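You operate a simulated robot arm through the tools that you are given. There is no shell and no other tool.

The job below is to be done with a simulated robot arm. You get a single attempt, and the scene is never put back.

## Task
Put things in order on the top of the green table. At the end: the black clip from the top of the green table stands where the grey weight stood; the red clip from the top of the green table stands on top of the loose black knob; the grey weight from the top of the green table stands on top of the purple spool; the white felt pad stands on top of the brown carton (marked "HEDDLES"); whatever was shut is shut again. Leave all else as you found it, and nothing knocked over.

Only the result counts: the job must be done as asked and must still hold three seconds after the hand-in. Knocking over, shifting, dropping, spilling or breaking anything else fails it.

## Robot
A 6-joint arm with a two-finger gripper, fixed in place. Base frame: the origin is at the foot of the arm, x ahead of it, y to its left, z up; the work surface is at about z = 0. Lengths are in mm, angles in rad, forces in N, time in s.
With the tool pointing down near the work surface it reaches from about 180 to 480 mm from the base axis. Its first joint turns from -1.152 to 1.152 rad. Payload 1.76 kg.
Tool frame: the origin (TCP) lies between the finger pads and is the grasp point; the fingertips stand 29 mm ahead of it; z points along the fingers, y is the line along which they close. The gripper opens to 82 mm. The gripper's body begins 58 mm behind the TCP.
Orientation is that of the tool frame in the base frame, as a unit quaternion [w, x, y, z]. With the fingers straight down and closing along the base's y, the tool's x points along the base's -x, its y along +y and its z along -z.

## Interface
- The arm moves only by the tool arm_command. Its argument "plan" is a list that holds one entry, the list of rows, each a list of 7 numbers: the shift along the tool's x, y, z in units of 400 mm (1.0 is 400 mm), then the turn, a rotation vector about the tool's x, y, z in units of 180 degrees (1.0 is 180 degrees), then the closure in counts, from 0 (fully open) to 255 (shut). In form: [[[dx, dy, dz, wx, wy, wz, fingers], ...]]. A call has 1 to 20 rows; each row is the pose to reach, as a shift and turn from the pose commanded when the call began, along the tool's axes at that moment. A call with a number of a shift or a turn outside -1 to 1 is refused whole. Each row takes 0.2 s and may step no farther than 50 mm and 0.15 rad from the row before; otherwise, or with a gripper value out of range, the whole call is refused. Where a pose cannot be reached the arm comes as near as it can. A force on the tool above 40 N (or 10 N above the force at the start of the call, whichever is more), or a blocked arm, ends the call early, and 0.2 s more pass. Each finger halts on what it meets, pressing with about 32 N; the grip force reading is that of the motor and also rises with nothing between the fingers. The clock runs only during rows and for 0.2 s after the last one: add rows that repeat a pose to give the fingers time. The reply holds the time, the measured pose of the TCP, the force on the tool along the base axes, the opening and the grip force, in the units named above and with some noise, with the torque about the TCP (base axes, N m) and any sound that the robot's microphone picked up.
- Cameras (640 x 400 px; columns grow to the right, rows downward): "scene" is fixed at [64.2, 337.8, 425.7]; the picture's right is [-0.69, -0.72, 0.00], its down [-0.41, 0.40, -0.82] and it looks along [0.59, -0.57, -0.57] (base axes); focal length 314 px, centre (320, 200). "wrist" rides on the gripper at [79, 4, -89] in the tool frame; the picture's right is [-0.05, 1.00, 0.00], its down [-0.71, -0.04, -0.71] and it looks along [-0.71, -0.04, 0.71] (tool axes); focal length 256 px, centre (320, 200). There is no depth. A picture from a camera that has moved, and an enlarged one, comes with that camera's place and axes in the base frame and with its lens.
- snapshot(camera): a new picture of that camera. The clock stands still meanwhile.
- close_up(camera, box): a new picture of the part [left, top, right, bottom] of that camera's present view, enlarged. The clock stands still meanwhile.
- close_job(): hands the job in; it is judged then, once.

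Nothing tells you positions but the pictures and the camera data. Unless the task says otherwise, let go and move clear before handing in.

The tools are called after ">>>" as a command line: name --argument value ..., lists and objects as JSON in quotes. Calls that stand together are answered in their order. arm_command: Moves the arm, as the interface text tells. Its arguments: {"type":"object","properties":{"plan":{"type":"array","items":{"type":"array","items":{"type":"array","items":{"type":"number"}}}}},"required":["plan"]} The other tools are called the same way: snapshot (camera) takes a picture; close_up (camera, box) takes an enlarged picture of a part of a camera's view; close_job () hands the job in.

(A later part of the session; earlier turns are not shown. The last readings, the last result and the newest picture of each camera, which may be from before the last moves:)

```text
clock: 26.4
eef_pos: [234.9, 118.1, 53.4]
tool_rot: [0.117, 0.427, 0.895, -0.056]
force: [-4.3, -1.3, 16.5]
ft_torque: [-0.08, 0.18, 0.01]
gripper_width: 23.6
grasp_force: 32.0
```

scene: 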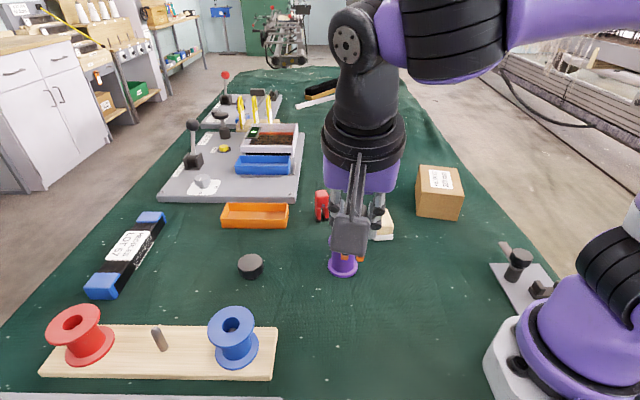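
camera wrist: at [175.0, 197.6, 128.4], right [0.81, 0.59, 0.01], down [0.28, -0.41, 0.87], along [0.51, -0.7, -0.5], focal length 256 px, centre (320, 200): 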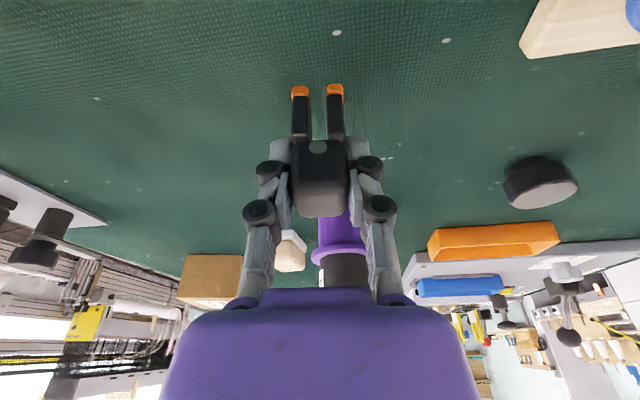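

Touchdown. I back off a hair, open, and rise straight up.

>>> arm_command --plan '[[[-0.0003, 0, -0.001, 0, 0, 0, 255], [-0.0003, 0, -0.001, 0, 0, 0, 255], [-0.0003, 0, -0.001, 0, 0, 0, 150], [-0.0003, 0, -0.001, 0, 0, 0, 0], [-0.0003, 0, -0.001, 0, 0, 0, 0], [-0.0003, 0, -0.001, 0, 0, 0, 0], [-0.013, 0, -0.05, 0, 0, 0, 0], [-0.039, 0, -0.145, 0, 0, 0, 0], [-0.0648, 0, -0.2415, 0, 0, 0, 0], [-0.0648, 0, -0.2415, 0, 0, 0, 0]]]'

>>> snapshot --camera "wrist"

>>> snapshot --camera "scene"

```text
clock: 28.6
eef_pos: [233.5, 117.1, 154.2]
tool_rot: [0.118, 0.427, 0.895, -0.056]
force: [0.0, 0.0, 0.5]
ft_torque: [-0.02, 0.01, 0.01]
gripper_width: 82.2
grasp_force: 0.1
```

```text
taken
camera wrist: at [173.5, 197.4, 219.4], right [0.81, 0.59, 0.01], down [0.28, -0.41, 0.87], along [0.51, -0.7, -0.5], focal length 256 px, centre (320, 200)
```

wrist: 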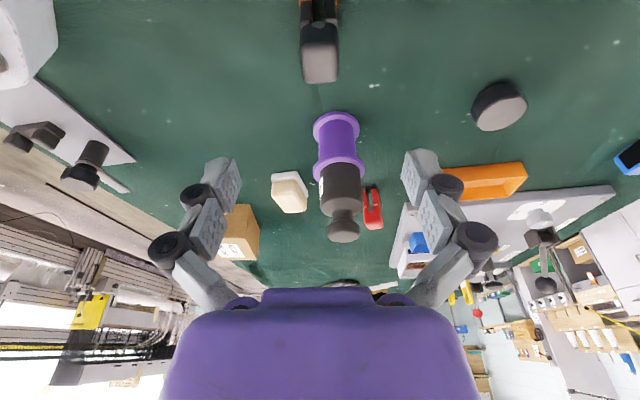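

```text
taken
```

scene: 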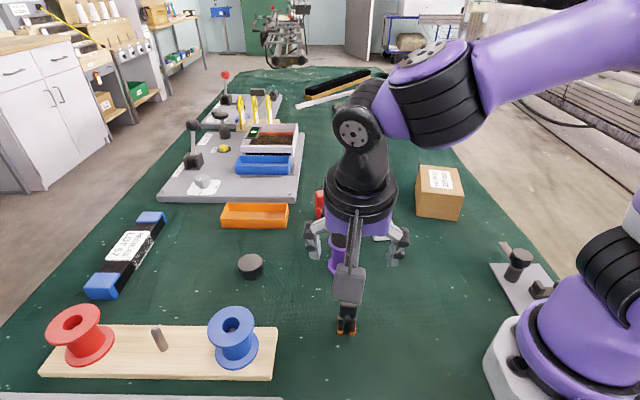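

The black clip stands in the weight's old place. I straighten the tool and rise, then move on to the red clip.

>>> arm_command --plan '[[[-0.01, 0, -0.04, 0, 0.028, 0, 0], [-0.02, 0, -0.08, 0, 0.056, 0, 0], [-0.0356, 0, -0.1329, 0, 0.0833, 0, 0], [-0.0356, 0, -0.1329, 0, 0.0833, 0, 0]]]'

>>> close_up --camera "scene" --box '[240, 170, 464, 310]'

>>> snapshot --camera "wrist"

```text
clock: 29.6
eef_pos: [234.0, 118.3, 209.3]
tool_rot: [0.0, 0.431, 0.902, 0.0]
force: [-0.4, -0.6, -0.5]
ft_torque: [-0.01, -0.03, -0.01]
gripper_width: 82.1
grasp_force: 0.1
```

```text
2.86 times, centred on (352, 240) of scene
camera zoom: at [64.2, 337.8, 425.7], right [-0.69, -0.72, 0.0], down [-0.41, 0.4, -0.82], along [0.59, -0.57, -0.57], focal length 897 px, centre (229, 86)
```

zoom: 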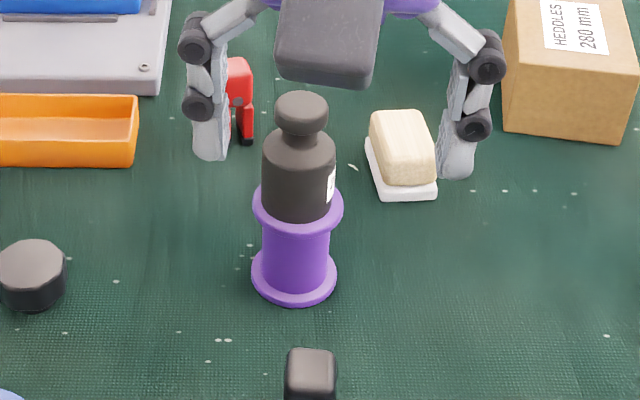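

```text
taken
camera wrist: at [187.1, 181.5, 297.6], right [0.81, 0.59, 0.0], down [0.41, -0.57, 0.71], along [0.41, -0.57, -0.71], focal length 256 px, centre (320, 200)
```

wrist: 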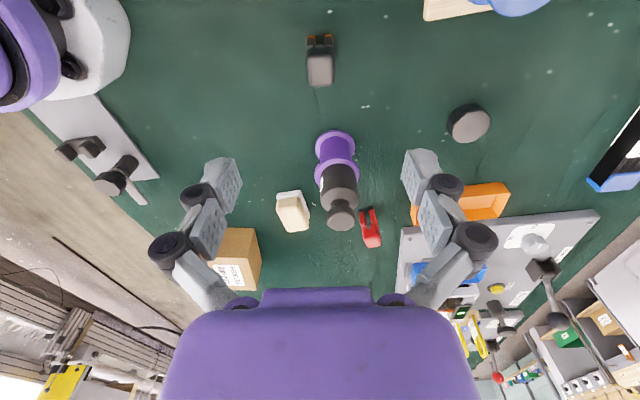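

>>> arm_command --plan '[[[-0.106, 0.0216, 0, 0, 0, 0, 0], [-0.212, 0.0432, 0, 0, 0, 0, 0], [-0.318, 0.0648, 0, 0, 0, 0, 0], [-0.424, 0.0864, 0.02, 0, 0, 0, 0], [-0.5285, 0.108, 0.06, 0, 0, 0, 0], [-0.5285, 0.108, 0.1, 0, 0, 0, 0]]]'

>>> snapshot --camera "wrist"

>>> close_up --camera "wrist" --box '[240, 50, 400, 150]'

```text
clock: 31.0
eef_pos: [399.4, -19.8, 166.9]
tool_rot: [0.0, 0.431, 0.902, 0.001]
force: [0.6, 0.3, -0.1]
ft_torque: [-0.04, 0.03, 0.02]
gripper_width: 82.0
grasp_force: 0.1
```

```text
taken
camera wrist: at [353.9, 43.8, 256.6], right [0.81, 0.59, 0.0], down [0.41, -0.57, 0.71], along [0.41, -0.57, -0.71], focal length 256 px, centre (320, 200)
```

wrist: 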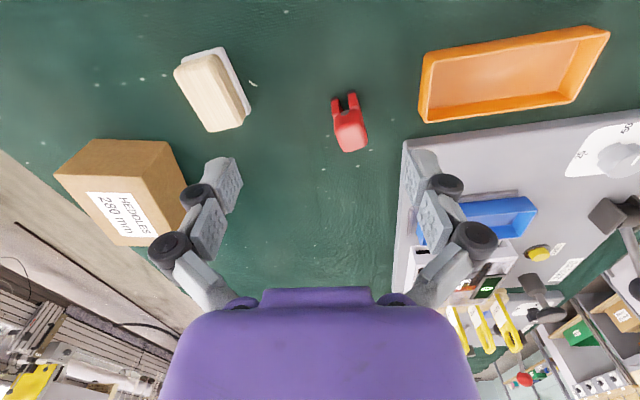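

```text
4.00 times, centred on (320, 100) of wrist
camera zoom: at [353.9, 43.8, 256.6], right [0.81, 0.59, 0.0], down [0.41, -0.57, 0.71], along [0.41, -0.57, -0.71], focal length 1024 px, centre (320, 600)
```

zoom: 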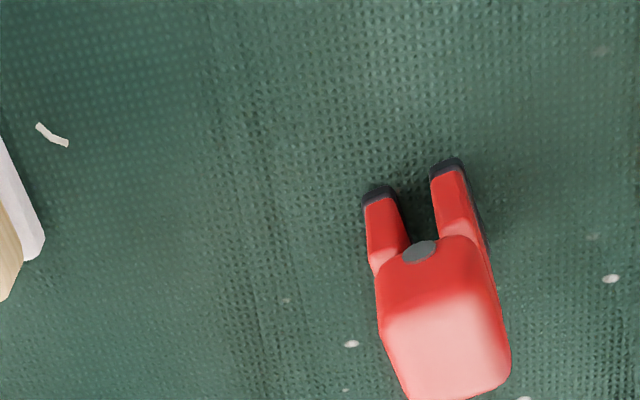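

The red clip's centre is near (446,-37), turned about 38°. It is within straight-down reach. I align above it with the fingers part-open to stay clear of the orange tray.

>>> arm_command --plan '[[[-0.05, 0.03, 0.03, 0, 0, -0.037, 60], [-0.1057, 0.064, 0.08, 0, 0, -0.074, 90], [-0.1057, 0.064, 0.1225, 0, 0, -0.074, 90], [-0.1057, 0.064, 0.1225, 0, 0, -0.074, 90]]]'

>>> snapshot --camera "wrist"

>>> close_up --camera "scene" --box '[220, 130, 420, 255]'

```text
clock: 32.0
eef_pos: [447.3, -37.3, 120.1]
tool_rot: [0.0, 0.324, 0.946, 0.001]
force: [-0.1, 0.1, -0.7]
ft_torque: [0.01, 0.03, 0.0]
gripper_width: 53.0
grasp_force: 0.1
```

```text
taken
camera wrist: at [386.8, 14.7, 208.5], right [0.65, 0.76, 0.0], down [0.54, -0.46, 0.71], along [0.54, -0.46, -0.71], focal length 256 px, centre (320, 200)
```

wrist: 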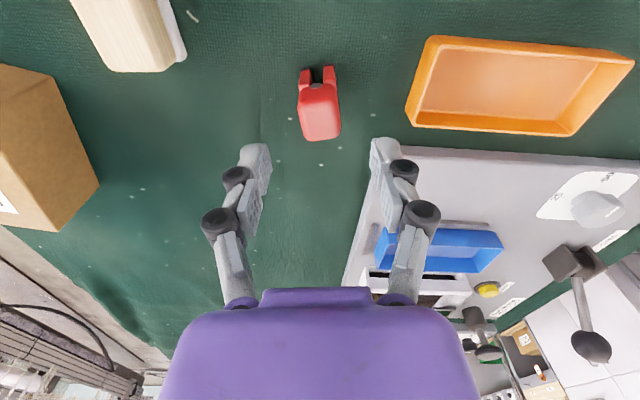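

```text
3.20 times, centred on (320, 192) of scene
camera zoom: at [64.2, 337.8, 425.7], right [-0.69, -0.72, 0.0], down [-0.41, 0.4, -0.82], along [0.59, -0.57, -0.57], focal length 1005 px, centre (320, 224)
```

zoom: 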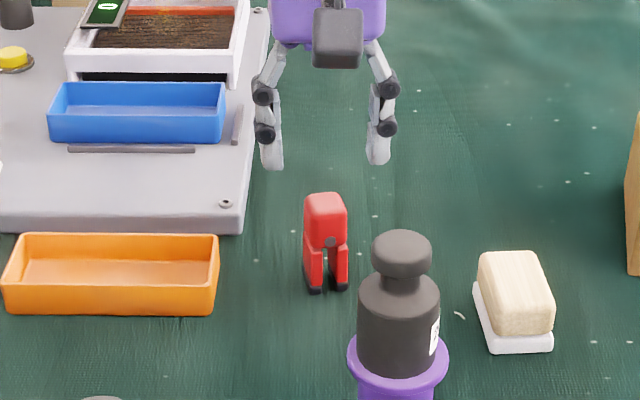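

>>> close_up --camera "wrist" --box '[256, 50, 384, 150]'

```text
4.00 times, centred on (320, 100) of wrist
camera zoom: at [386.8, 14.7, 208.5], right [0.65, 0.76, 0.0], down [0.54, -0.46, 0.71], along [0.54, -0.46, -0.71], focal length 1024 px, centre (320, 600)
```

zoom: 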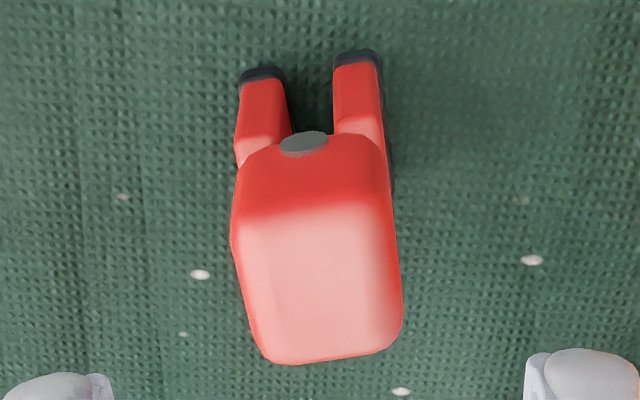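

The clip is turned closer to 31°, so I correct by 7° and go down around its head.

>>> arm_command --plan '[[[0.002, 0.001, 0.03, 0, 0, -0.038, 90], [0.002, 0.001, 0.1, 0, 0, -0.038, 90], [0.002, 0.001, 0.17, 0, 0, -0.038, 90], [0.002, 0.001, 0.17, 0, 0, -0.038, 90]]]'

>>> snapshot --camera "wrist"

>>> close_up --camera "scene" --box '[220, 130, 420, 255]'

```text
clock: 33.0
eef_pos: [446.9, -34.7, 52.1]
tool_rot: [0.0, 0.266, 0.964, 0.0]
force: [0.6, 0.0, 0.2]
ft_torque: [-0.04, -0.01, 0.0]
gripper_width: 53.0
grasp_force: 0.0
```

```text
taken
camera wrist: at [380.9, 8.7, 140.1], right [0.56, 0.83, 0.0], down [0.59, -0.39, 0.71], along [0.59, -0.4, -0.71], focal length 256 px, centre (320, 200)
```

wrist: 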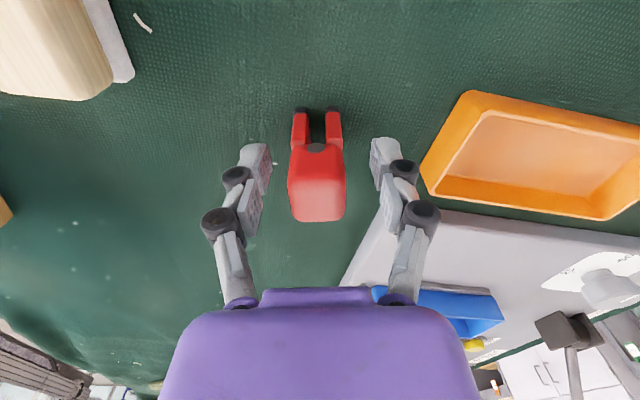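

```text
3.20 times, centred on (320, 192) of scene
camera zoom: at [64.2, 337.8, 425.7], right [-0.69, -0.72, 0.0], down [-0.41, 0.4, -0.82], along [0.59, -0.57, -0.57], focal length 1005 px, centre (320, 224)
```

zoom: 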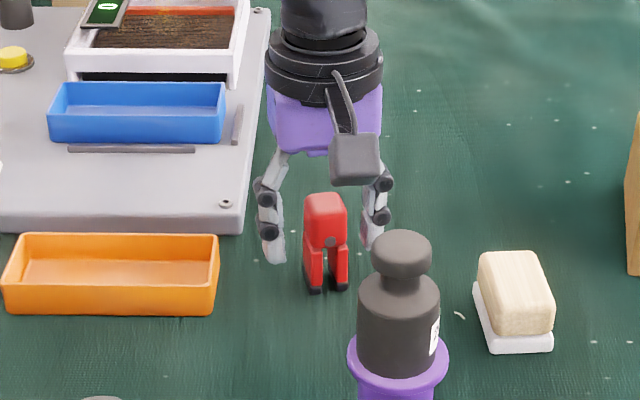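

Well aligned. Closing on the red clip.

>>> arm_command --plan '[[[0, -0.003, 0, 0, 0, 0, 90], [0, -0.003, 0, 0, 0, 0, 150], [0, -0.003, 0, 0, 0, 0, 255], [0, -0.003, 0, 0, 0, 0, 255], [0, -0.003, 0, 0, 0, 0, 255]]]'

>>> close_up --camera "wrist" --box '[220, 80, 412, 230]'

```text
clock: 34.2
eef_pos: [446.9, -35.4, 51.2]
tool_rot: [0.0, 0.267, 0.964, 0.0]
force: [-0.4, -0.6, 6.5]
ft_torque: [0.01, 0.06, -0.01]
gripper_width: 23.6
grasp_force: 32.0
```

```text
2.67 times, centred on (316, 155) of wrist
camera zoom: at [380.5, 7.9, 140.3], right [0.56, 0.83, 0.0], down [0.59, -0.39, 0.71], along [0.59, -0.4, -0.71], focal length 683 px, centre (331, 320)
```

zoom: 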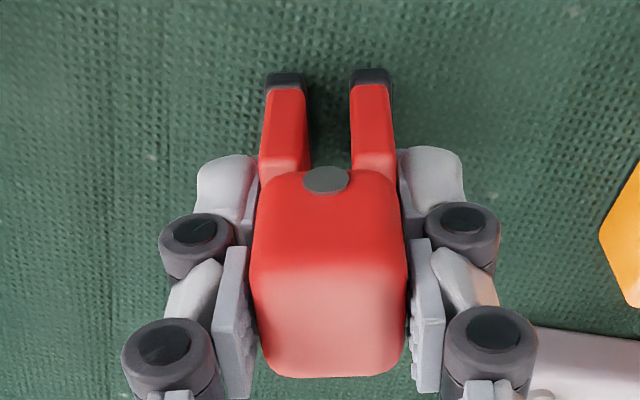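

The red clip is gripped. I lift it and swing toward the knob, straightening the gripper's yaw on the way so the wrist camera can see the knob.

>>> arm_command --plan '[[[0, 0, -0.05, 0, 0, 0, 255], [0, 0, -0.15, 0, 0, 0, 255], [0, 0, -0.25, 0, 0, 0, 255], [0.0682, 0.0589, -0.25, 0, 0, -0.0429, 255], [0.1364, 0.1178, -0.25, 0, 0, -0.0858, 255], [0.2046, 0.1767, -0.25, 0, 0, -0.1287, 255], [0.2728, 0.2356, -0.25, 0, 0, -0.1715, 255], [0.2728, 0.2356, -0.25, 0, 0, -0.1715, 255]]]'

>>> snapshot --camera "wrist"

>>> close_up --camera "wrist" --box '[330, 50, 458, 150]'

>>> close_up --camera "scene" --box '[200, 150, 360, 290]'

```text
clock: 36.0
eef_pos: [400.9, 100.0, 150.7]
tool_rot: [0.001, -0.001, 1.0, 0.0]
force: [0.6, 0.2, 0.4]
ft_torque: [0.0, -0.02, 0.0]
gripper_width: 23.6
grasp_force: 32.2
```

```text
taken
camera wrist: at [321.4, 104.2, 239.9], right [0.05, 1.0, 0.0], down [0.71, -0.04, 0.71], along [0.71, -0.04, -0.71], focal length 256 px, centre (320, 200)
```

wrist: 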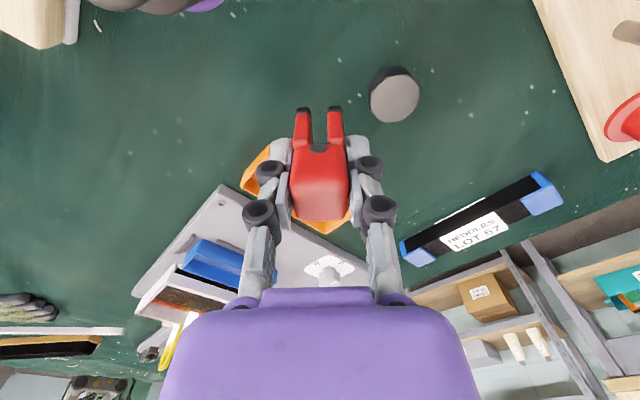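

```text
4.00 times, centred on (394, 100) of wrist
camera zoom: at [321.4, 104.2, 239.9], right [0.05, 1.0, 0.0], down [0.71, -0.04, 0.71], along [0.71, -0.04, -0.71], focal length 1024 px, centre (24, 600)
```

zoom: 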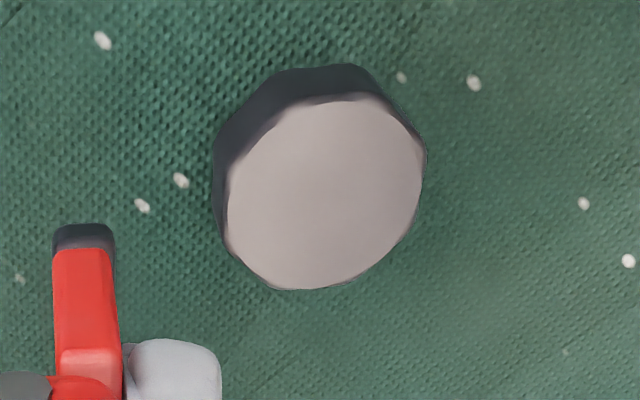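

```text
2.86 times, centred on (280, 220) of scene
camera zoom: at [64.2, 337.8, 425.7], right [-0.69, -0.72, 0.0], down [-0.41, 0.4, -0.82], along [0.59, -0.57, -0.57], focal length 897 px, centre (434, 143)
```

zoom: 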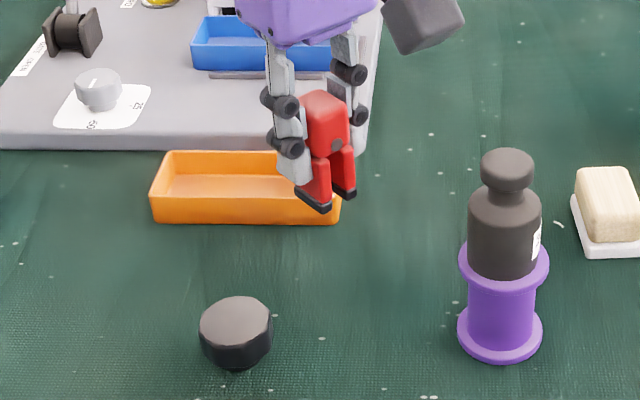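

The knob's top is centred near (414.5,162.5), about 30 mm high and 42 mm across. I move the clip over it.

>>> arm_command --plan '[[[-0.018, 0.078, 0, 0, 0, 0, 255], [-0.0355, 0.156, 0, 0, 0, 0, 255], [-0.0355, 0.156, 0.05, 0, 0, 0, 255], [-0.0355, 0.156, 0.115, 0, 0, 0, 255], [-0.0355, 0.156, 0.115, 0, 0, 0, 255]]]'

>>> close_up --camera "wrist" --box '[240, 40, 400, 140]'

>>> close_up --camera "scene" --box '[190, 200, 318, 280]'

```text
clock: 37.2
eef_pos: [414.6, 162.2, 105.0]
tool_rot: [0.0, 0.001, 1.0, 0.0]
force: [0.0, 0.4, 0.1]
ft_torque: [-0.01, -0.02, -0.02]
gripper_width: 23.8
grasp_force: 32.1
```

```text
4.00 times, centred on (320, 90) of wrist
camera zoom: at [335.1, 165.9, 193.0], right [0.05, 1.0, 0.0], down [0.71, -0.04, 0.71], along [0.71, -0.04, -0.71], focal length 1024 px, centre (320, 640)
```

zoom: 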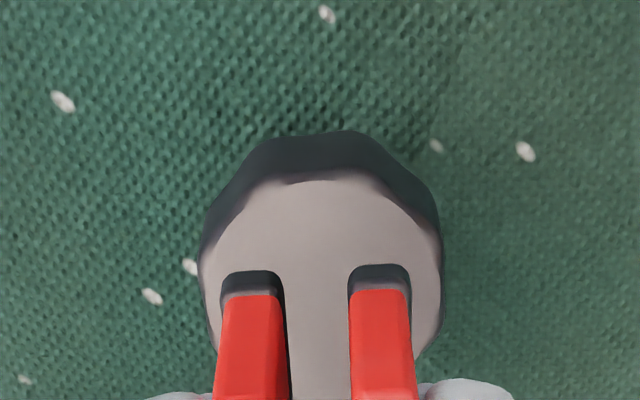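

```text
5.00 times, centred on (254, 240) of scene
camera zoom: at [64.2, 337.8, 425.7], right [-0.69, -0.72, 0.0], down [-0.41, 0.4, -0.82], along [0.59, -0.57, -0.57], focal length 1570 px, centre (650, 0)
```

zoom: 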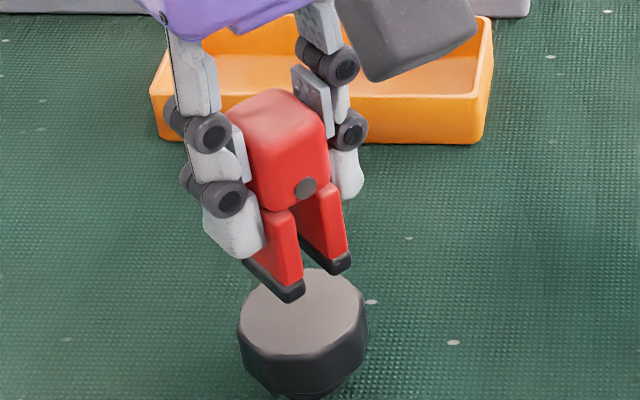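

Clip and knob are centred within about 1 mm. Lowering to near contact.

>>> arm_command --plan '[[[0, 0, 0.02, 0, 0, 0, 255], [0, 0, 0.04, 0, 0, 0, 255], [0, 0, 0.045, 0, 0, 0, 255], [0, 0, 0.045, 0, 0, 0, 255]]]'

>>> close_up --camera "wrist" --box '[240, 40, 400, 140]'

>>> close_up --camera "scene" --box '[190, 200, 318, 280]'

```text
clock: 38.2
eef_pos: [415.2, 161.7, 87.0]
tool_rot: [0.0, 0.001, 1.0, 0.0]
force: [-0.6, 0.7, 0.3]
ft_torque: [0.0, -0.02, -0.04]
gripper_width: 23.8
grasp_force: 32.0
```

```text
4.00 times, centred on (320, 90) of wrist
camera zoom: at [335.4, 166.1, 175.4], right [0.05, 1.0, 0.0], down [0.71, -0.04, 0.71], along [0.71, -0.04, -0.71], focal length 1024 px, centre (320, 640)
```

zoom: 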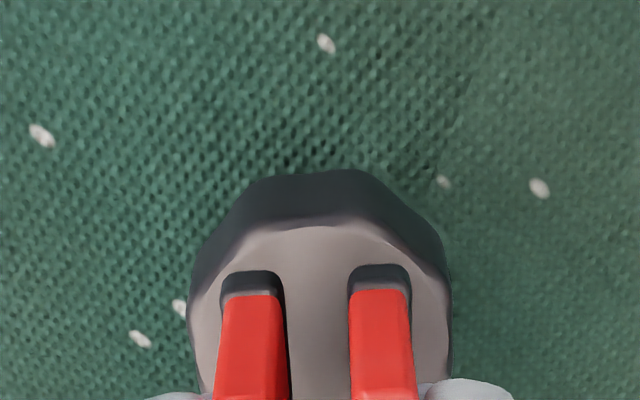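

```text
5.00 times, centred on (254, 240) of scene
camera zoom: at [64.2, 337.8, 425.7], right [-0.69, -0.72, 0.0], down [-0.41, 0.4, -0.82], along [0.59, -0.57, -0.57], focal length 1570 px, centre (650, 0)
```

zoom: 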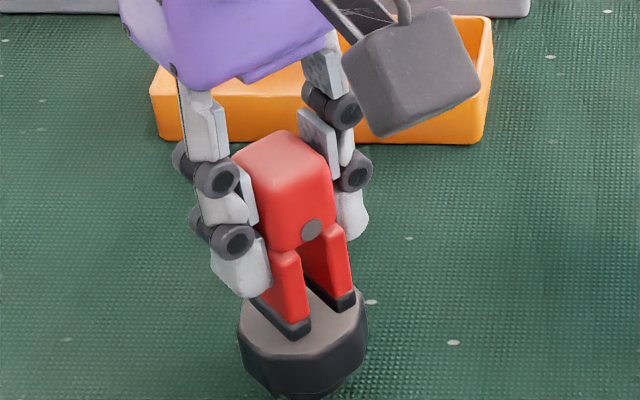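

>>> arm_command --plan '[[[0, 0, 0.0025, 0, 0, 0, 255], [0, 0, 0.005, 0, 0, 0, 255], [0, 0, 0.005, 0, 0, 0, 255]]]'

>>> close_up --camera "scene" --box '[190, 200, 318, 280]'

```text
clock: 39.0
eef_pos: [415.5, 163.4, 84.9]
tool_rot: [0.001, 0.0, 1.0, 0.001]
force: [-0.4, 0.0, 0.0]
ft_torque: [-0.06, -0.01, 0.03]
gripper_width: 24.0
grasp_force: 32.4
```

```text
5.00 times, centred on (254, 240) of scene
camera zoom: at [64.2, 337.8, 425.7], right [-0.69, -0.72, 0.0], down [-0.41, 0.4, -0.82], along [0.59, -0.57, -0.57], focal length 1570 px, centre (650, 0)
```

zoom: 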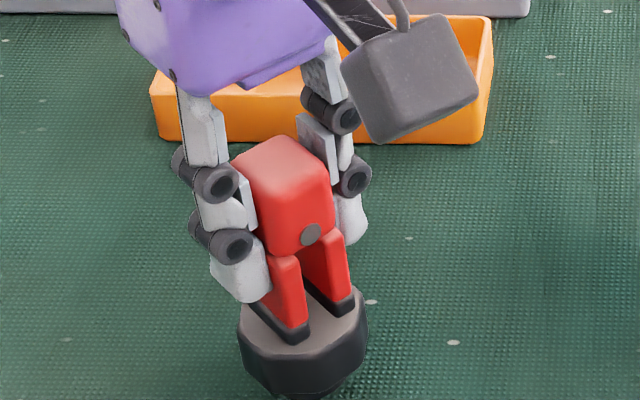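

>>> arm_command --plan '[[[0, 0, 0.0025, 0, 0, 0, 255], [0, 0, 0.004, 0, 0, 0, 255], [0, 0, 0.004, 0, 0, 0, 255]]]'

```text
clock: 39.8
eef_pos: [415.7, 162.8, 83.0]
tool_rot: [0.0, 0.0, 1.0, -0.001]
force: [-0.9, -0.5, -0.3]
ft_torque: [-0.02, 0.0, -0.01]
gripper_width: 24.0
grasp_force: 31.7
```

>>> arm_command --plan '[[[0, 0, 0.0025, 0, 0, 0, 255], [0, 0, 0.0025, 0, 0, 0, 255]]]'

>>> close_up --camera "scene" --box '[190, 200, 318, 280]'

```text
clock: 40.4
eef_pos: [416.4, 162.9, 81.7]
tool_rot: [0.001, 0.0, 1.0, -0.001]
force: [0.1, 0.2, -0.1]
ft_torque: [0.0, 0.01, -0.02]
gripper_width: 23.8
grasp_force: 32.0
```

```text
5.00 times, centred on (254, 240) of scene
camera zoom: at [64.2, 337.8, 425.7], right [-0.69, -0.72, 0.0], down [-0.41, 0.4, -0.82], along [0.59, -0.57, -0.57], focal length 1570 px, centre (650, 0)
```

zoom: 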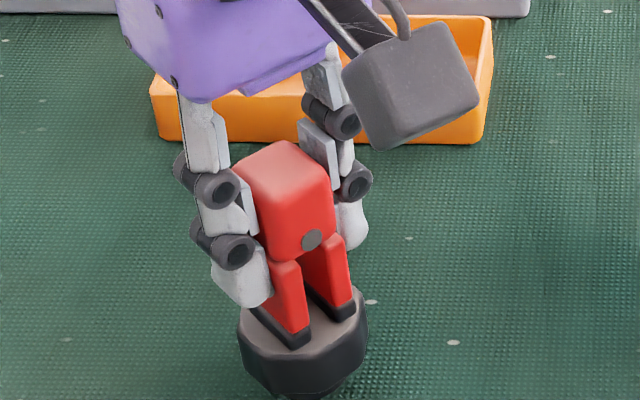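

>>> arm_command --plan '[[[0, 0, 0.002, 0, 0, 0, 255], [0, 0, 0.002, 0, 0, 0, 255]]]'

```text
clock: 41.0
eef_pos: [415.2, 163.2, 82.6]
tool_rot: [0.0, -0.001, 1.0, 0.0]
force: [0.3, -0.6, 1.2]
ft_torque: [-0.04, 0.03, -0.01]
gripper_width: 24.0
grasp_force: 32.3
```

>>> arm_command --plan '[[[0, 0, 0.0015, 0, 0, 0, 255], [0, 0, 0.0015, 0, 0, 0, 255]]]'

```text
clock: 41.6
eef_pos: [415.5, 163.4, 81.2]
tool_rot: [0.001, 0.0, 1.0, 0.001]
force: [-2.1, -1.5, 10.7]
ft_torque: [-0.07, 0.11, -0.02]
gripper_width: 23.9
grasp_force: 32.2
```

Contact at about 29–30 mm knob height. Easing off, releasing and rising.

>>> arm_command --plan '[[[0, 0, -0.001, 0, 0, 0, 255], [0, 0, -0.001, 0, 0, 0, 255], [0, 0, -0.001, 0, 0, 0, 150], [0, 0, -0.001, 0, 0, 0, 60], [0, 0, -0.001, 0, 0, 0, 60], [0, 0, -0.001, 0, 0, 0, 60], [0, 0, -0.05, 0, 0, 0, 60], [0, 0, -0.15, 0, 0, 0, 60], [0, 0, -0.2, 0, 0, 0, 60], [0, 0, -0.2, 0, 0, 0, 60]]]'

>>> snapshot --camera "wrist"

>>> close_up --camera "scene" --box '[190, 190, 350, 290]'

```text
clock: 43.8
eef_pos: [415.3, 163.5, 160.7]
tool_rot: [0.0, 0.0, 1.0, 0.001]
force: [0.0, -0.1, -0.8]
ft_torque: [0.01, 0.0, 0.02]
gripper_width: 62.8
grasp_force: 0.0
```

```text
taken
camera wrist: at [335.4, 166.4, 249.8], right [0.05, 1.0, 0.0], down [0.71, -0.04, 0.71], along [0.71, -0.04, -0.71], focal length 256 px, centre (320, 200)
```

wrist: 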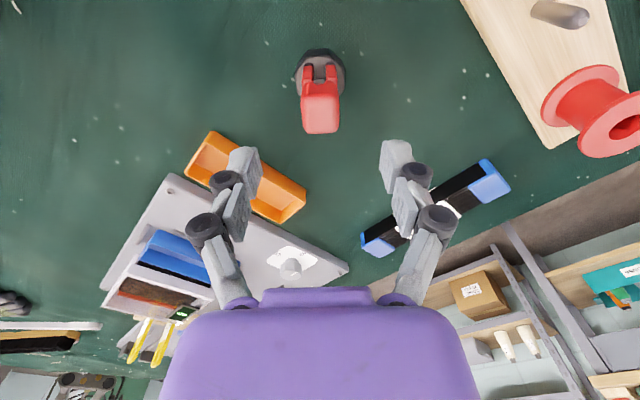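

```text
4.00 times, centred on (270, 240) of scene
camera zoom: at [64.2, 337.8, 425.7], right [-0.69, -0.72, 0.0], down [-0.41, 0.4, -0.82], along [0.59, -0.57, -0.57], focal length 1256 px, centre (520, 40)
```

zoom: 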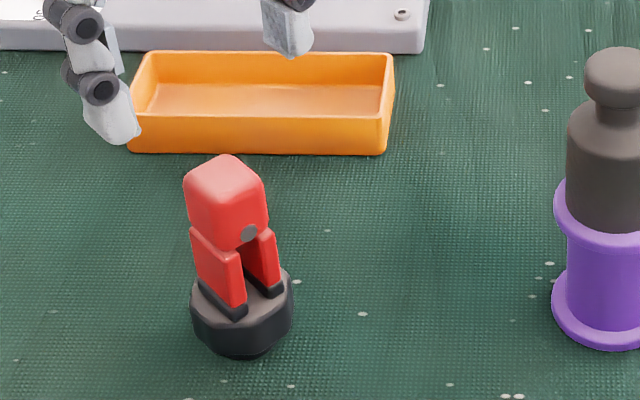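

The red clip stands on the knob. Now the felt pad, near (334,-92), its short axis about 40° off y. I move above it high enough to clear the weight.

>>> arm_command --plan '[[[0, 0, -0.075, 0, 0, 0, 60], [0.0338, -0.1063, -0.075, 0, 0, 0.037, 60], [0.0675, -0.2125, -0.075, 0, 0, 0.074, 60], [0.1013, -0.3188, -0.075, 0, 0, 0.111, 30], [0.135, -0.425, -0.075, 0, 0, 0.148, 0], [0.1688, -0.5313, -0.05, 0, 0, 0.185, 0], [0.2025, -0.6375, 0, 0, 0, 0.2222, 0], [0.2025, -0.6375, 0, 0, 0, 0.2222, 0]]]'

>>> snapshot --camera "wrist"

>>> close_up --camera "wrist" --box '[256, 30, 384, 130]'

>>> snapshot --camera "scene"

```text
clock: 45.6
eef_pos: [333.5, -91.3, 161.2]
tool_rot: [0.0, 0.343, 0.939, 0.0]
force: [-0.4, -0.7, 0.5]
ft_torque: [0.0, 0.01, 0.02]
gripper_width: 82.2
grasp_force: 0.1
```

```text
taken
camera wrist: at [274.7, -38.5, 250.3], right [0.68, 0.73, 0.0], down [0.52, -0.48, 0.71], along [0.52, -0.48, -0.71], focal length 256 px, centre (320, 200)
```

wrist: 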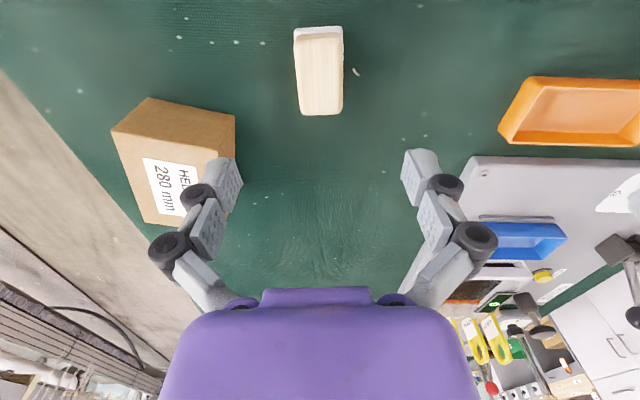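

```text
4.00 times, centred on (320, 80) of wrist
camera zoom: at [274.7, -38.5, 250.3], right [0.68, 0.73, 0.0], down [0.52, -0.48, 0.71], along [0.52, -0.48, -0.71], focal length 1024 px, centre (320, 680)
```

zoom: 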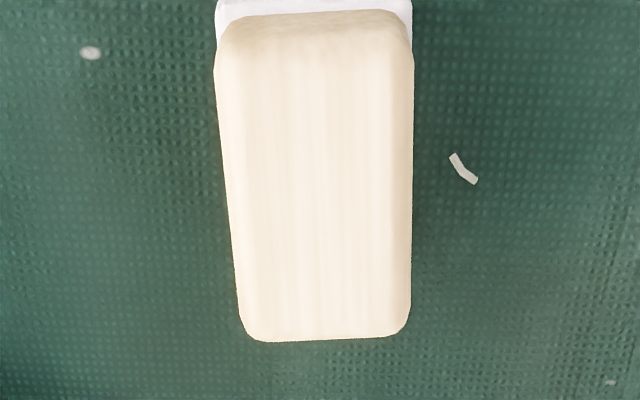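

```text
taken
```

scene: 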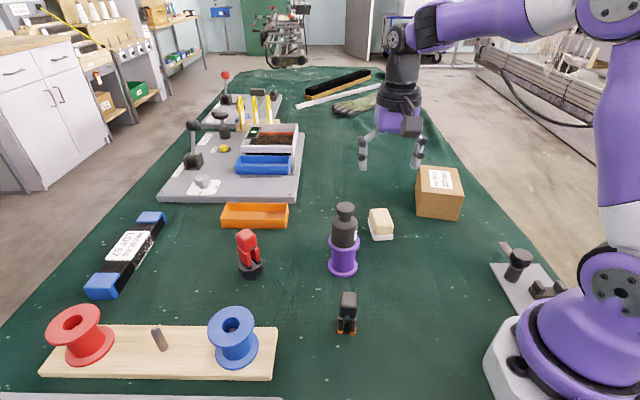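

The pad is aligned with the gripper. Descending around it, stopping part-way to check.

>>> arm_command --plan '[[[0, 0, 0.1, 0, 0, 0, 0], [0, 0, 0.19, 0, 0, 0, 0], [0, 0, 0.25, 0, 0, 0, 0], [0, 0, 0.25, 0, 0, 0, 0]]]'

>>> snapshot --camera "wrist"

>>> close_up --camera "scene" --box '[300, 150, 480, 262]'

```text
clock: 46.6
eef_pos: [334.7, -91.8, 60.0]
tool_rot: [-0.001, 0.342, 0.94, -0.001]
force: [0.1, -0.2, 0.3]
ft_torque: [0.01, 0.03, -0.01]
gripper_width: 81.9
grasp_force: 0.1
```

```text
taken
camera wrist: at [275.9, -38.4, 149.4], right [0.68, 0.73, 0.0], down [0.52, -0.48, 0.71], along [0.52, -0.48, -0.71], focal length 256 px, centre (320, 200)
```

wrist: 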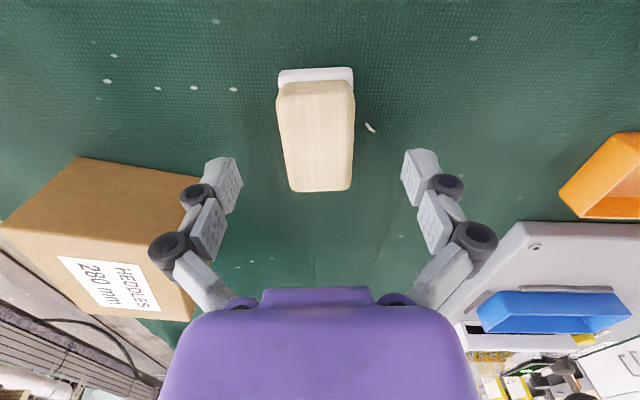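

```text
3.56 times, centred on (390, 206) of scene
camera zoom: at [64.2, 337.8, 425.7], right [-0.69, -0.72, 0.0], down [-0.41, 0.4, -0.82], along [0.59, -0.57, -0.57], focal length 1117 px, centre (71, 179)
```

zoom: 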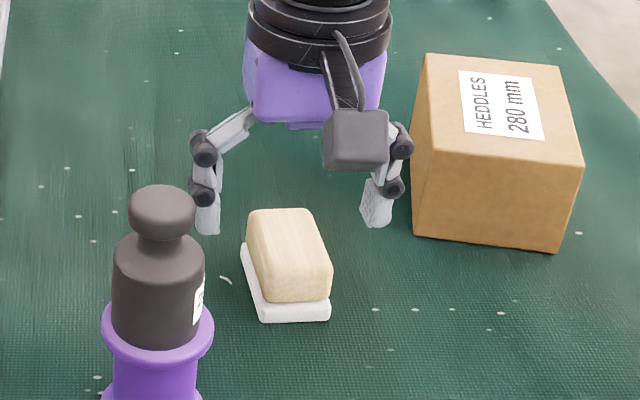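

>>> arm_command --plan '[[[0, -0.0025, 0.035, 0, 0, 0, 0], [0, -0.0025, 0.07, 0, 0, 0, 0], [0, -0.0025, 0.07, 0, 0, 0, 0]]]'

>>> snapshot --camera "wrist"

>>> close_up --camera "scene" --box '[330, 160, 458, 240]'

```text
clock: 47.4
eef_pos: [333.2, -91.9, 32.4]
tool_rot: [0.0, 0.342, 0.94, 0.0]
force: [-0.6, 0.3, 0.8]
ft_torque: [0.0, 0.01, -0.01]
gripper_width: 81.9
grasp_force: 0.0
```

```text
taken
camera wrist: at [275.3, -38.7, 121.8], right [0.68, 0.73, 0.0], down [0.52, -0.48, 0.71], along [0.52, -0.48, -0.71], focal length 256 px, centre (320, 200)
```

wrist: 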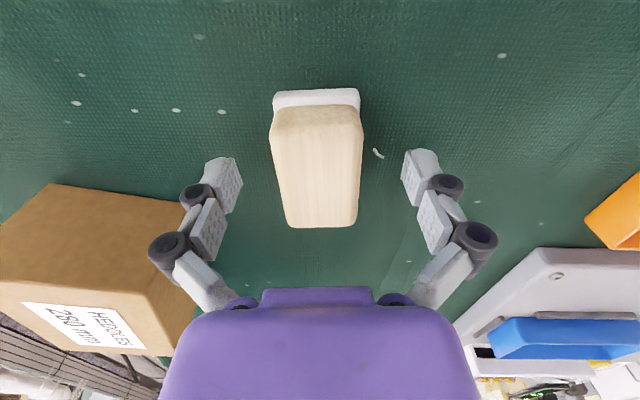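

```text
5.00 times, centred on (394, 200) of scene
camera zoom: at [64.2, 337.8, 425.7], right [-0.69, -0.72, 0.0], down [-0.41, 0.4, -0.82], along [0.59, -0.57, -0.57], focal length 1570 px, centre (-50, 200)
```

zoom: 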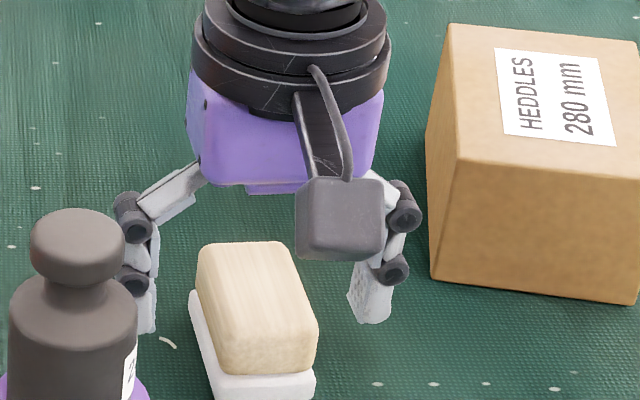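

>>> arm_command --plan '[[[0, 0, 0, 0, 0, 0, 60], [0, 0, 0, 0, 0, 0, 120], [0, 0, 0, 0, 0, 0, 255], [0, 0, 0, 0, 0, 0, 255], [0, 0, 0, 0, 0, 0, 255]]]'

>>> snapshot --camera "wrist"

>>> close_up --camera "scene" --box '[330, 160, 458, 240]'

```text
clock: 48.6
eef_pos: [333.1, -92.4, 33.2]
tool_rot: [0.0, 0.342, 0.94, 0.0]
force: [0.0, -0.3, 4.9]
ft_torque: [0.07, 0.04, -0.05]
gripper_width: 39.1
grasp_force: 31.6
```

```text
taken
camera wrist: at [275.4, -38.7, 122.2], right [0.68, 0.73, 0.0], down [0.52, -0.48, 0.71], along [0.52, -0.48, -0.71], focal length 256 px, centre (320, 200)
```

wrist: 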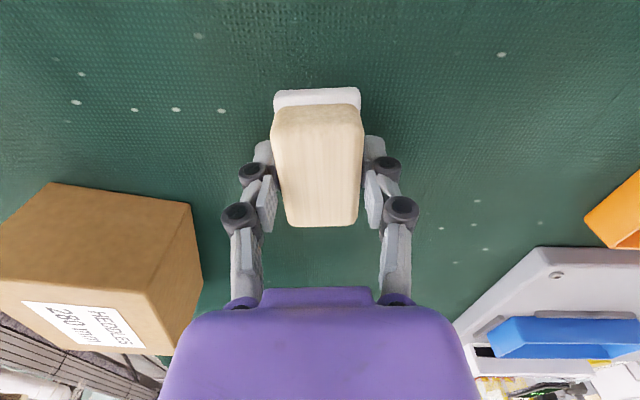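

```text
5.00 times, centred on (394, 200) of scene
camera zoom: at [64.2, 337.8, 425.7], right [-0.69, -0.72, 0.0], down [-0.41, 0.4, -0.82], along [0.59, -0.57, -0.57], focal length 1570 px, centre (-50, 200)
```

zoom: 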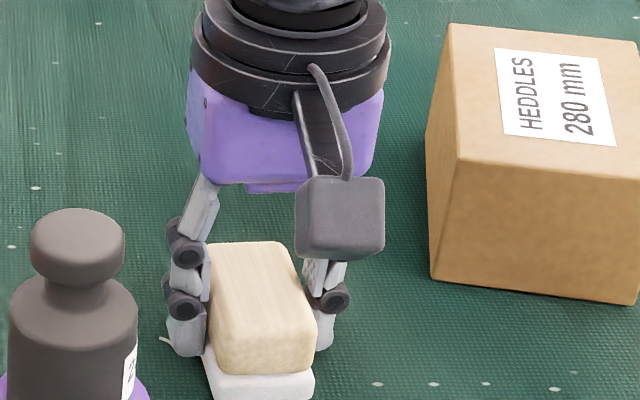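

The grip holds the felt base at 39 mm. Lifting and checking that pad and grip come up together, with a view toward the carton.

>>> arm_command --plan '[[[0, 0, -0.02, 0, 0, 0, 255], [0, 0, -0.1, 0, 0, 0, 255], [0, 0, -0.2, 0, 0, 0, 255], [0, 0, -0.3, 0, 0, 0, 255], [0, 0, -0.3, 0, 0, 0, 255]]]'

>>> snapshot --camera "wrist"

>>> snapshot --camera "scene"

```text
clock: 49.8
eef_pos: [332.5, -91.3, 152.7]
tool_rot: [0.001, 0.341, 0.94, 0.0]
force: [0.0, 0.3, -0.9]
ft_torque: [0.01, 0.03, -0.01]
gripper_width: 39.0
grasp_force: 32.1
```

```text
taken
camera wrist: at [274.9, -38.6, 241.9], right [0.68, 0.73, 0.0], down [0.52, -0.48, 0.71], along [0.52, -0.48, -0.71], focal length 256 px, centre (320, 200)
```

wrist: 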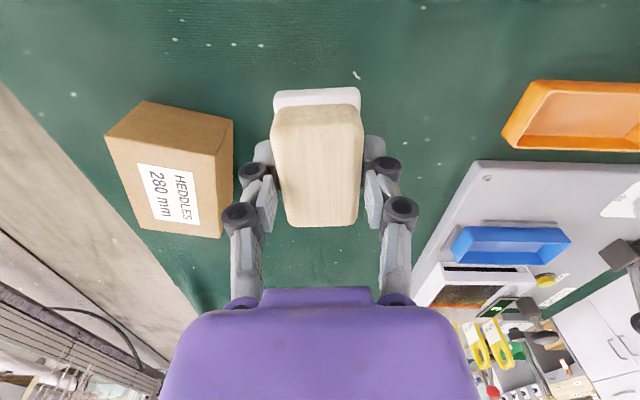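

```text
taken
```

scene: 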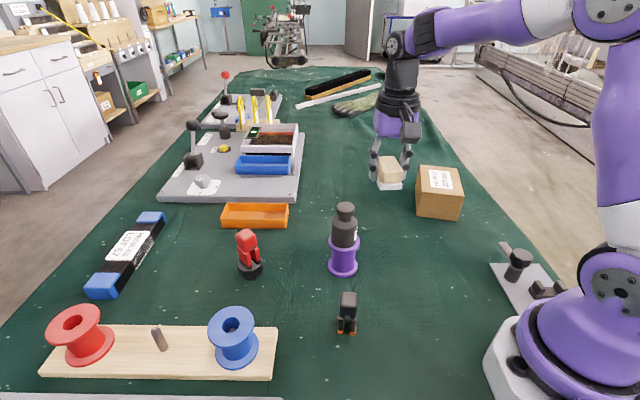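

>>> close_up --camera "wrist" --box '[90, 90, 250, 250]'

>>> close_up --camera "scene" --box '[360, 140, 488, 230]'

```text
2.50 times, centred on (170, 170) of wrist
camera zoom: at [274.9, -38.6, 241.9], right [0.68, 0.73, 0.0], down [0.52, -0.48, 0.71], along [0.52, -0.48, -0.71], focal length 640 px, centre (695, 275)
```

zoom: 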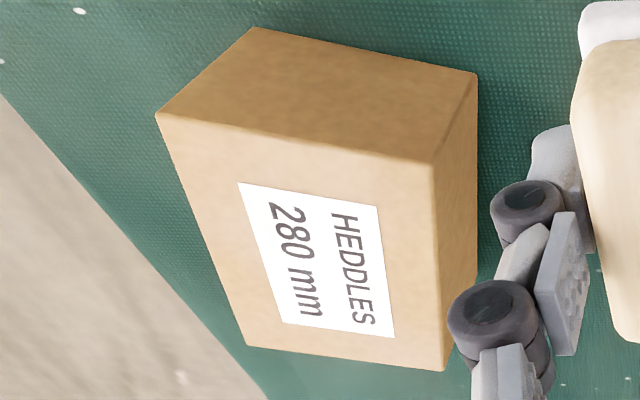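

```text
4.44 times, centred on (424, 185) of scene
camera zoom: at [64.2, 337.8, 425.7], right [-0.69, -0.72, 0.0], down [-0.41, 0.4, -0.82], along [0.59, -0.57, -0.57], focal length 1396 px, centre (-142, 267)
```

zoom: 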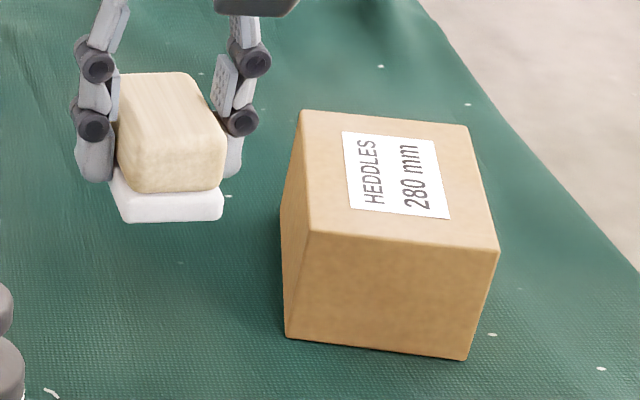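

The whole pad came up cleanly. The carton's top spans corners (307,-189), (239,-234), (304,-335), (372,-287) at z≈64, centre about (306,-262). Moving the pad above that centre.

>>> arm_command --plan '[[[-0.0556, -0.0928, 0, 0, 0, 0.02, 255], [-0.1112, -0.1856, 0, 0, 0, 0.04, 255], [-0.1667, -0.2784, 0, 0, 0, 0.06, 255], [-0.2223, -0.3712, 0, 0, 0, 0.078, 255], [-0.2223, -0.3712, 0.05, 0, 0, 0.078, 255], [-0.2223, -0.3712, 0.095, 0, 0, 0.078, 255], [-0.2223, -0.3712, 0.095, 0, 0, 0.078, 255]]]'

>>> snapshot --camera "wrist"

>>> close_up --camera "scene" --box '[360, 120, 520, 230]'

```text
clock: 51.4
eef_pos: [305.3, -262.7, 114.7]
tool_rot: [0.001, 0.455, 0.891, 0.0]
force: [-1.2, 0.3, -0.9]
ft_torque: [0.01, -0.05, 0.05]
gripper_width: 38.9
grasp_force: 32.2
```

```text
taken
camera wrist: at [262.3, -197.8, 203.3], right [0.84, 0.54, 0.0], down [0.38, -0.59, 0.71], along [0.38, -0.59, -0.71], focal length 256 px, centre (320, 200)
```

wrist: 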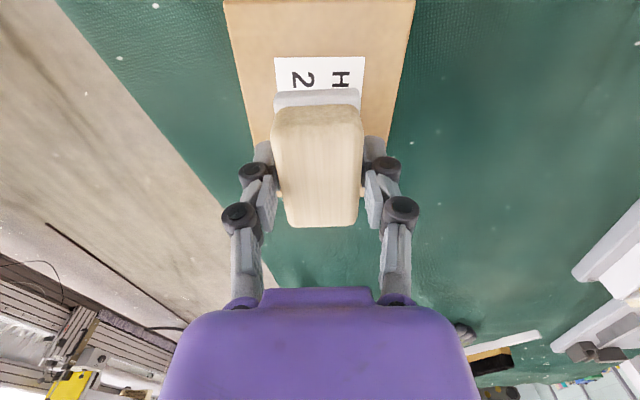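

```text
3.64 times, centred on (440, 175) of scene
camera zoom: at [64.2, 337.8, 425.7], right [-0.69, -0.72, 0.0], down [-0.41, 0.4, -0.82], along [0.59, -0.57, -0.57], focal length 1142 px, centre (-116, 291)
```

zoom: 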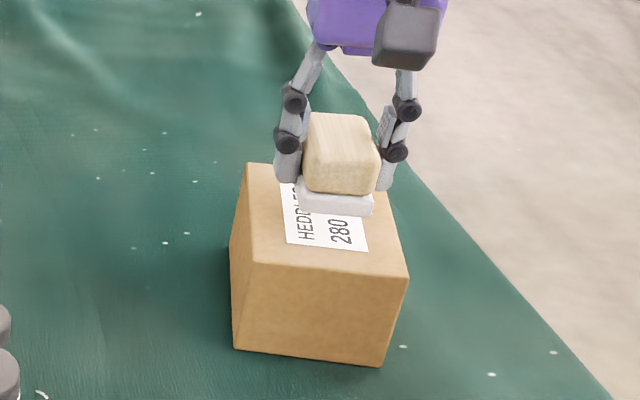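

Centred over the carton top. Lowering toward contact.

>>> arm_command --plan '[[[0, 0, 0.02, 0, 0, 0, 255], [0, 0, 0.034, 0, 0, 0, 255], [0, 0, 0.034, 0, 0, 0, 255]]]'

>>> close_up --camera "scene" --box '[400, 150, 480, 220]'

```text
clock: 52.2
eef_pos: [305.8, -264.0, 101.4]
tool_rot: [0.0, 0.454, 0.891, 0.0]
force: [-0.1, 1.3, -1.9]
ft_torque: [-0.01, 0.03, -0.01]
gripper_width: 39.0
grasp_force: 32.0
```

```text
5.71 times, centred on (440, 185) of scene
camera zoom: at [64.2, 337.8, 425.7], right [-0.69, -0.72, 0.0], down [-0.41, 0.4, -0.82], along [0.59, -0.57, -0.57], focal length 1795 px, centre (-366, 286)
```

zoom: 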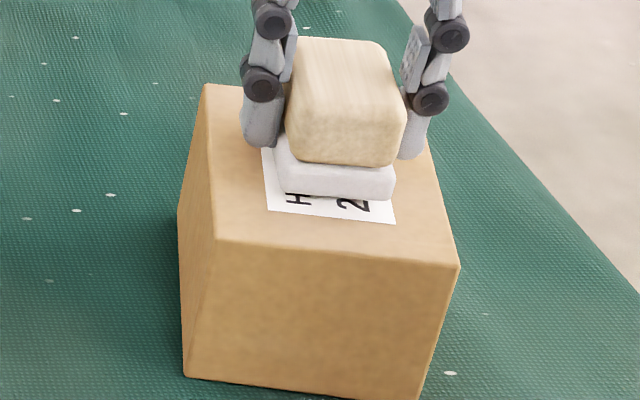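

>>> arm_command --plan '[[[0, 0, 0.0025, 0, 0, 0, 255], [0, 0, 0.005, 0, 0, 0, 255], [0, 0, 0.005, 0, 0, 0, 255]]]'

```text
clock: 53.0
eef_pos: [306.5, -263.1, 99.3]
tool_rot: [0.0, 0.454, 0.891, 0.001]
force: [0.3, -0.3, -0.4]
ft_torque: [-0.01, -0.03, 0.0]
gripper_width: 38.9
grasp_force: 31.3
```

>>> arm_command --plan '[[[0, 0, 0.0025, 0, 0, 0, 255], [0, 0, 0.0025, 0, 0, 0, 255]]]'

```text
clock: 53.6
eef_pos: [305.7, -263.6, 98.3]
tool_rot: [-0.001, 0.455, 0.89, 0.001]
force: [-0.7, 0.4, 0.9]
ft_torque: [-0.04, 0.01, 0.01]
gripper_width: 39.1
grasp_force: 31.9
```

>>> arm_command --plan '[[[0, 0, 0.002, 0, 0, 0, 255], [0, 0, 0.002, 0, 0, 0, 255]]]'

>>> close_up --camera "scene" --box '[400, 150, 480, 220]'

```text
clock: 54.2
eef_pos: [306.3, -263.9, 98.3]
tool_rot: [0.002, 0.455, 0.891, -0.001]
force: [-6.1, 2.7, 18.1]
ft_torque: [0.19, 0.28, -0.02]
gripper_width: 39.2
grasp_force: 31.9
```

```text
5.71 times, centred on (440, 185) of scene
camera zoom: at [64.1, 337.9, 425.7], right [-0.69, -0.72, 0.0], down [-0.41, 0.4, -0.82], along [0.59, -0.57, -0.57], focal length 1795 px, centre (-366, 286)
```

zoom: 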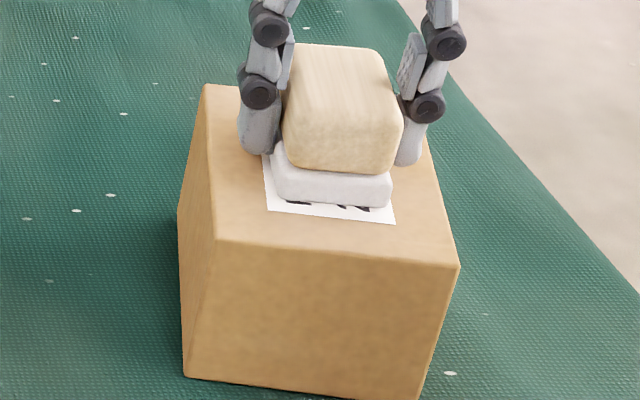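

Contact made, carton undisturbed. Easing off, opening and rising clear.

>>> arm_command --plan '[[[0, 0, -0.0012, 0, 0, 0, 255], [0, 0, -0.0012, 0, 0, 0, 255], [0, 0, -0.0012, 0, 0, 0, 100], [0, 0, -0.0012, 0, 0, 0, 40], [0, 0, -0.0012, 0, 0, 0, 40], [0, 0, -0.04, 0, 0, 0, 40], [0, 0, -0.13, 0, 0, 0, 40], [0, 0, -0.23, 0, 0, 0, 40], [0, 0, -0.28, 0, 0, 0, 40], [0, 0, -0.28, 0, 0, 0, 40]]]'

>>> snapshot --camera "scene"

>>> snapshot --camera "wrist"

>>> close_up --camera "scene" --box '[220, 190, 480, 350]'

```text
clock: 56.4
eef_pos: [304.9, -263.1, 209.7]
tool_rot: [0.0, 0.455, 0.891, 0.001]
force: [-0.3, 0.2, 0.4]
ft_torque: [-0.01, -0.02, 0.04]
gripper_width: 69.0
grasp_force: 0.0
```

```text
taken
```

scene: 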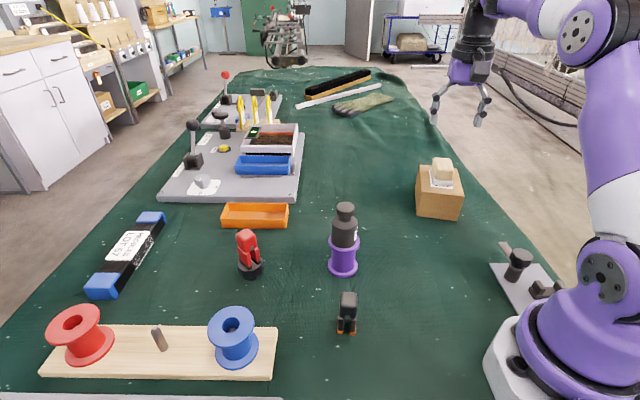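

```text
taken
camera wrist: at [262.1, -197.6, 298.1], right [0.84, 0.54, 0.0], down [0.38, -0.59, 0.71], along [0.38, -0.59, -0.71], focal length 256 px, centre (320, 200)
```

wrist: 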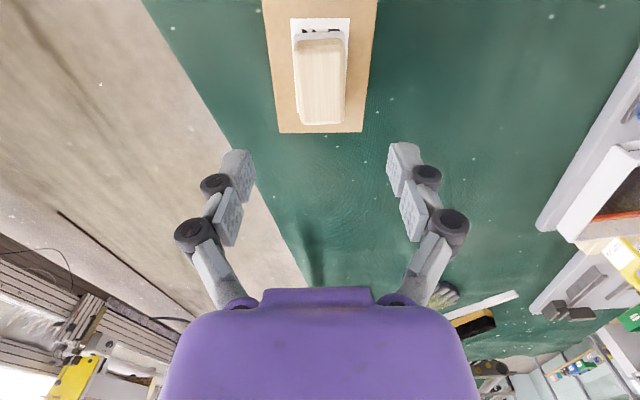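

```text
2.46 times, centred on (350, 270) of scene
camera zoom: at [64.2, 337.8, 425.7], right [-0.69, -0.72, 0.0], down [-0.41, 0.4, -0.82], along [0.59, -0.57, -0.57], focal length 773 px, centre (246, 28)
```

zoom: 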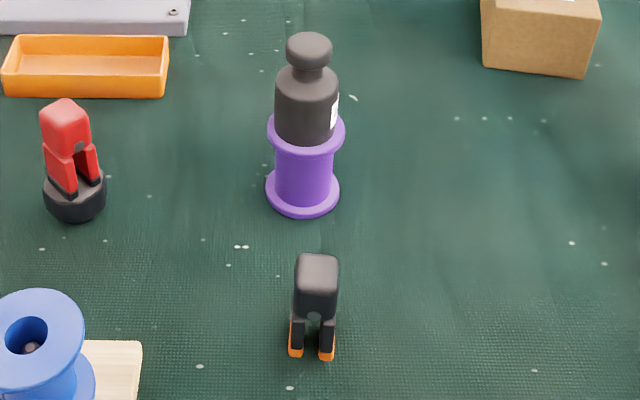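

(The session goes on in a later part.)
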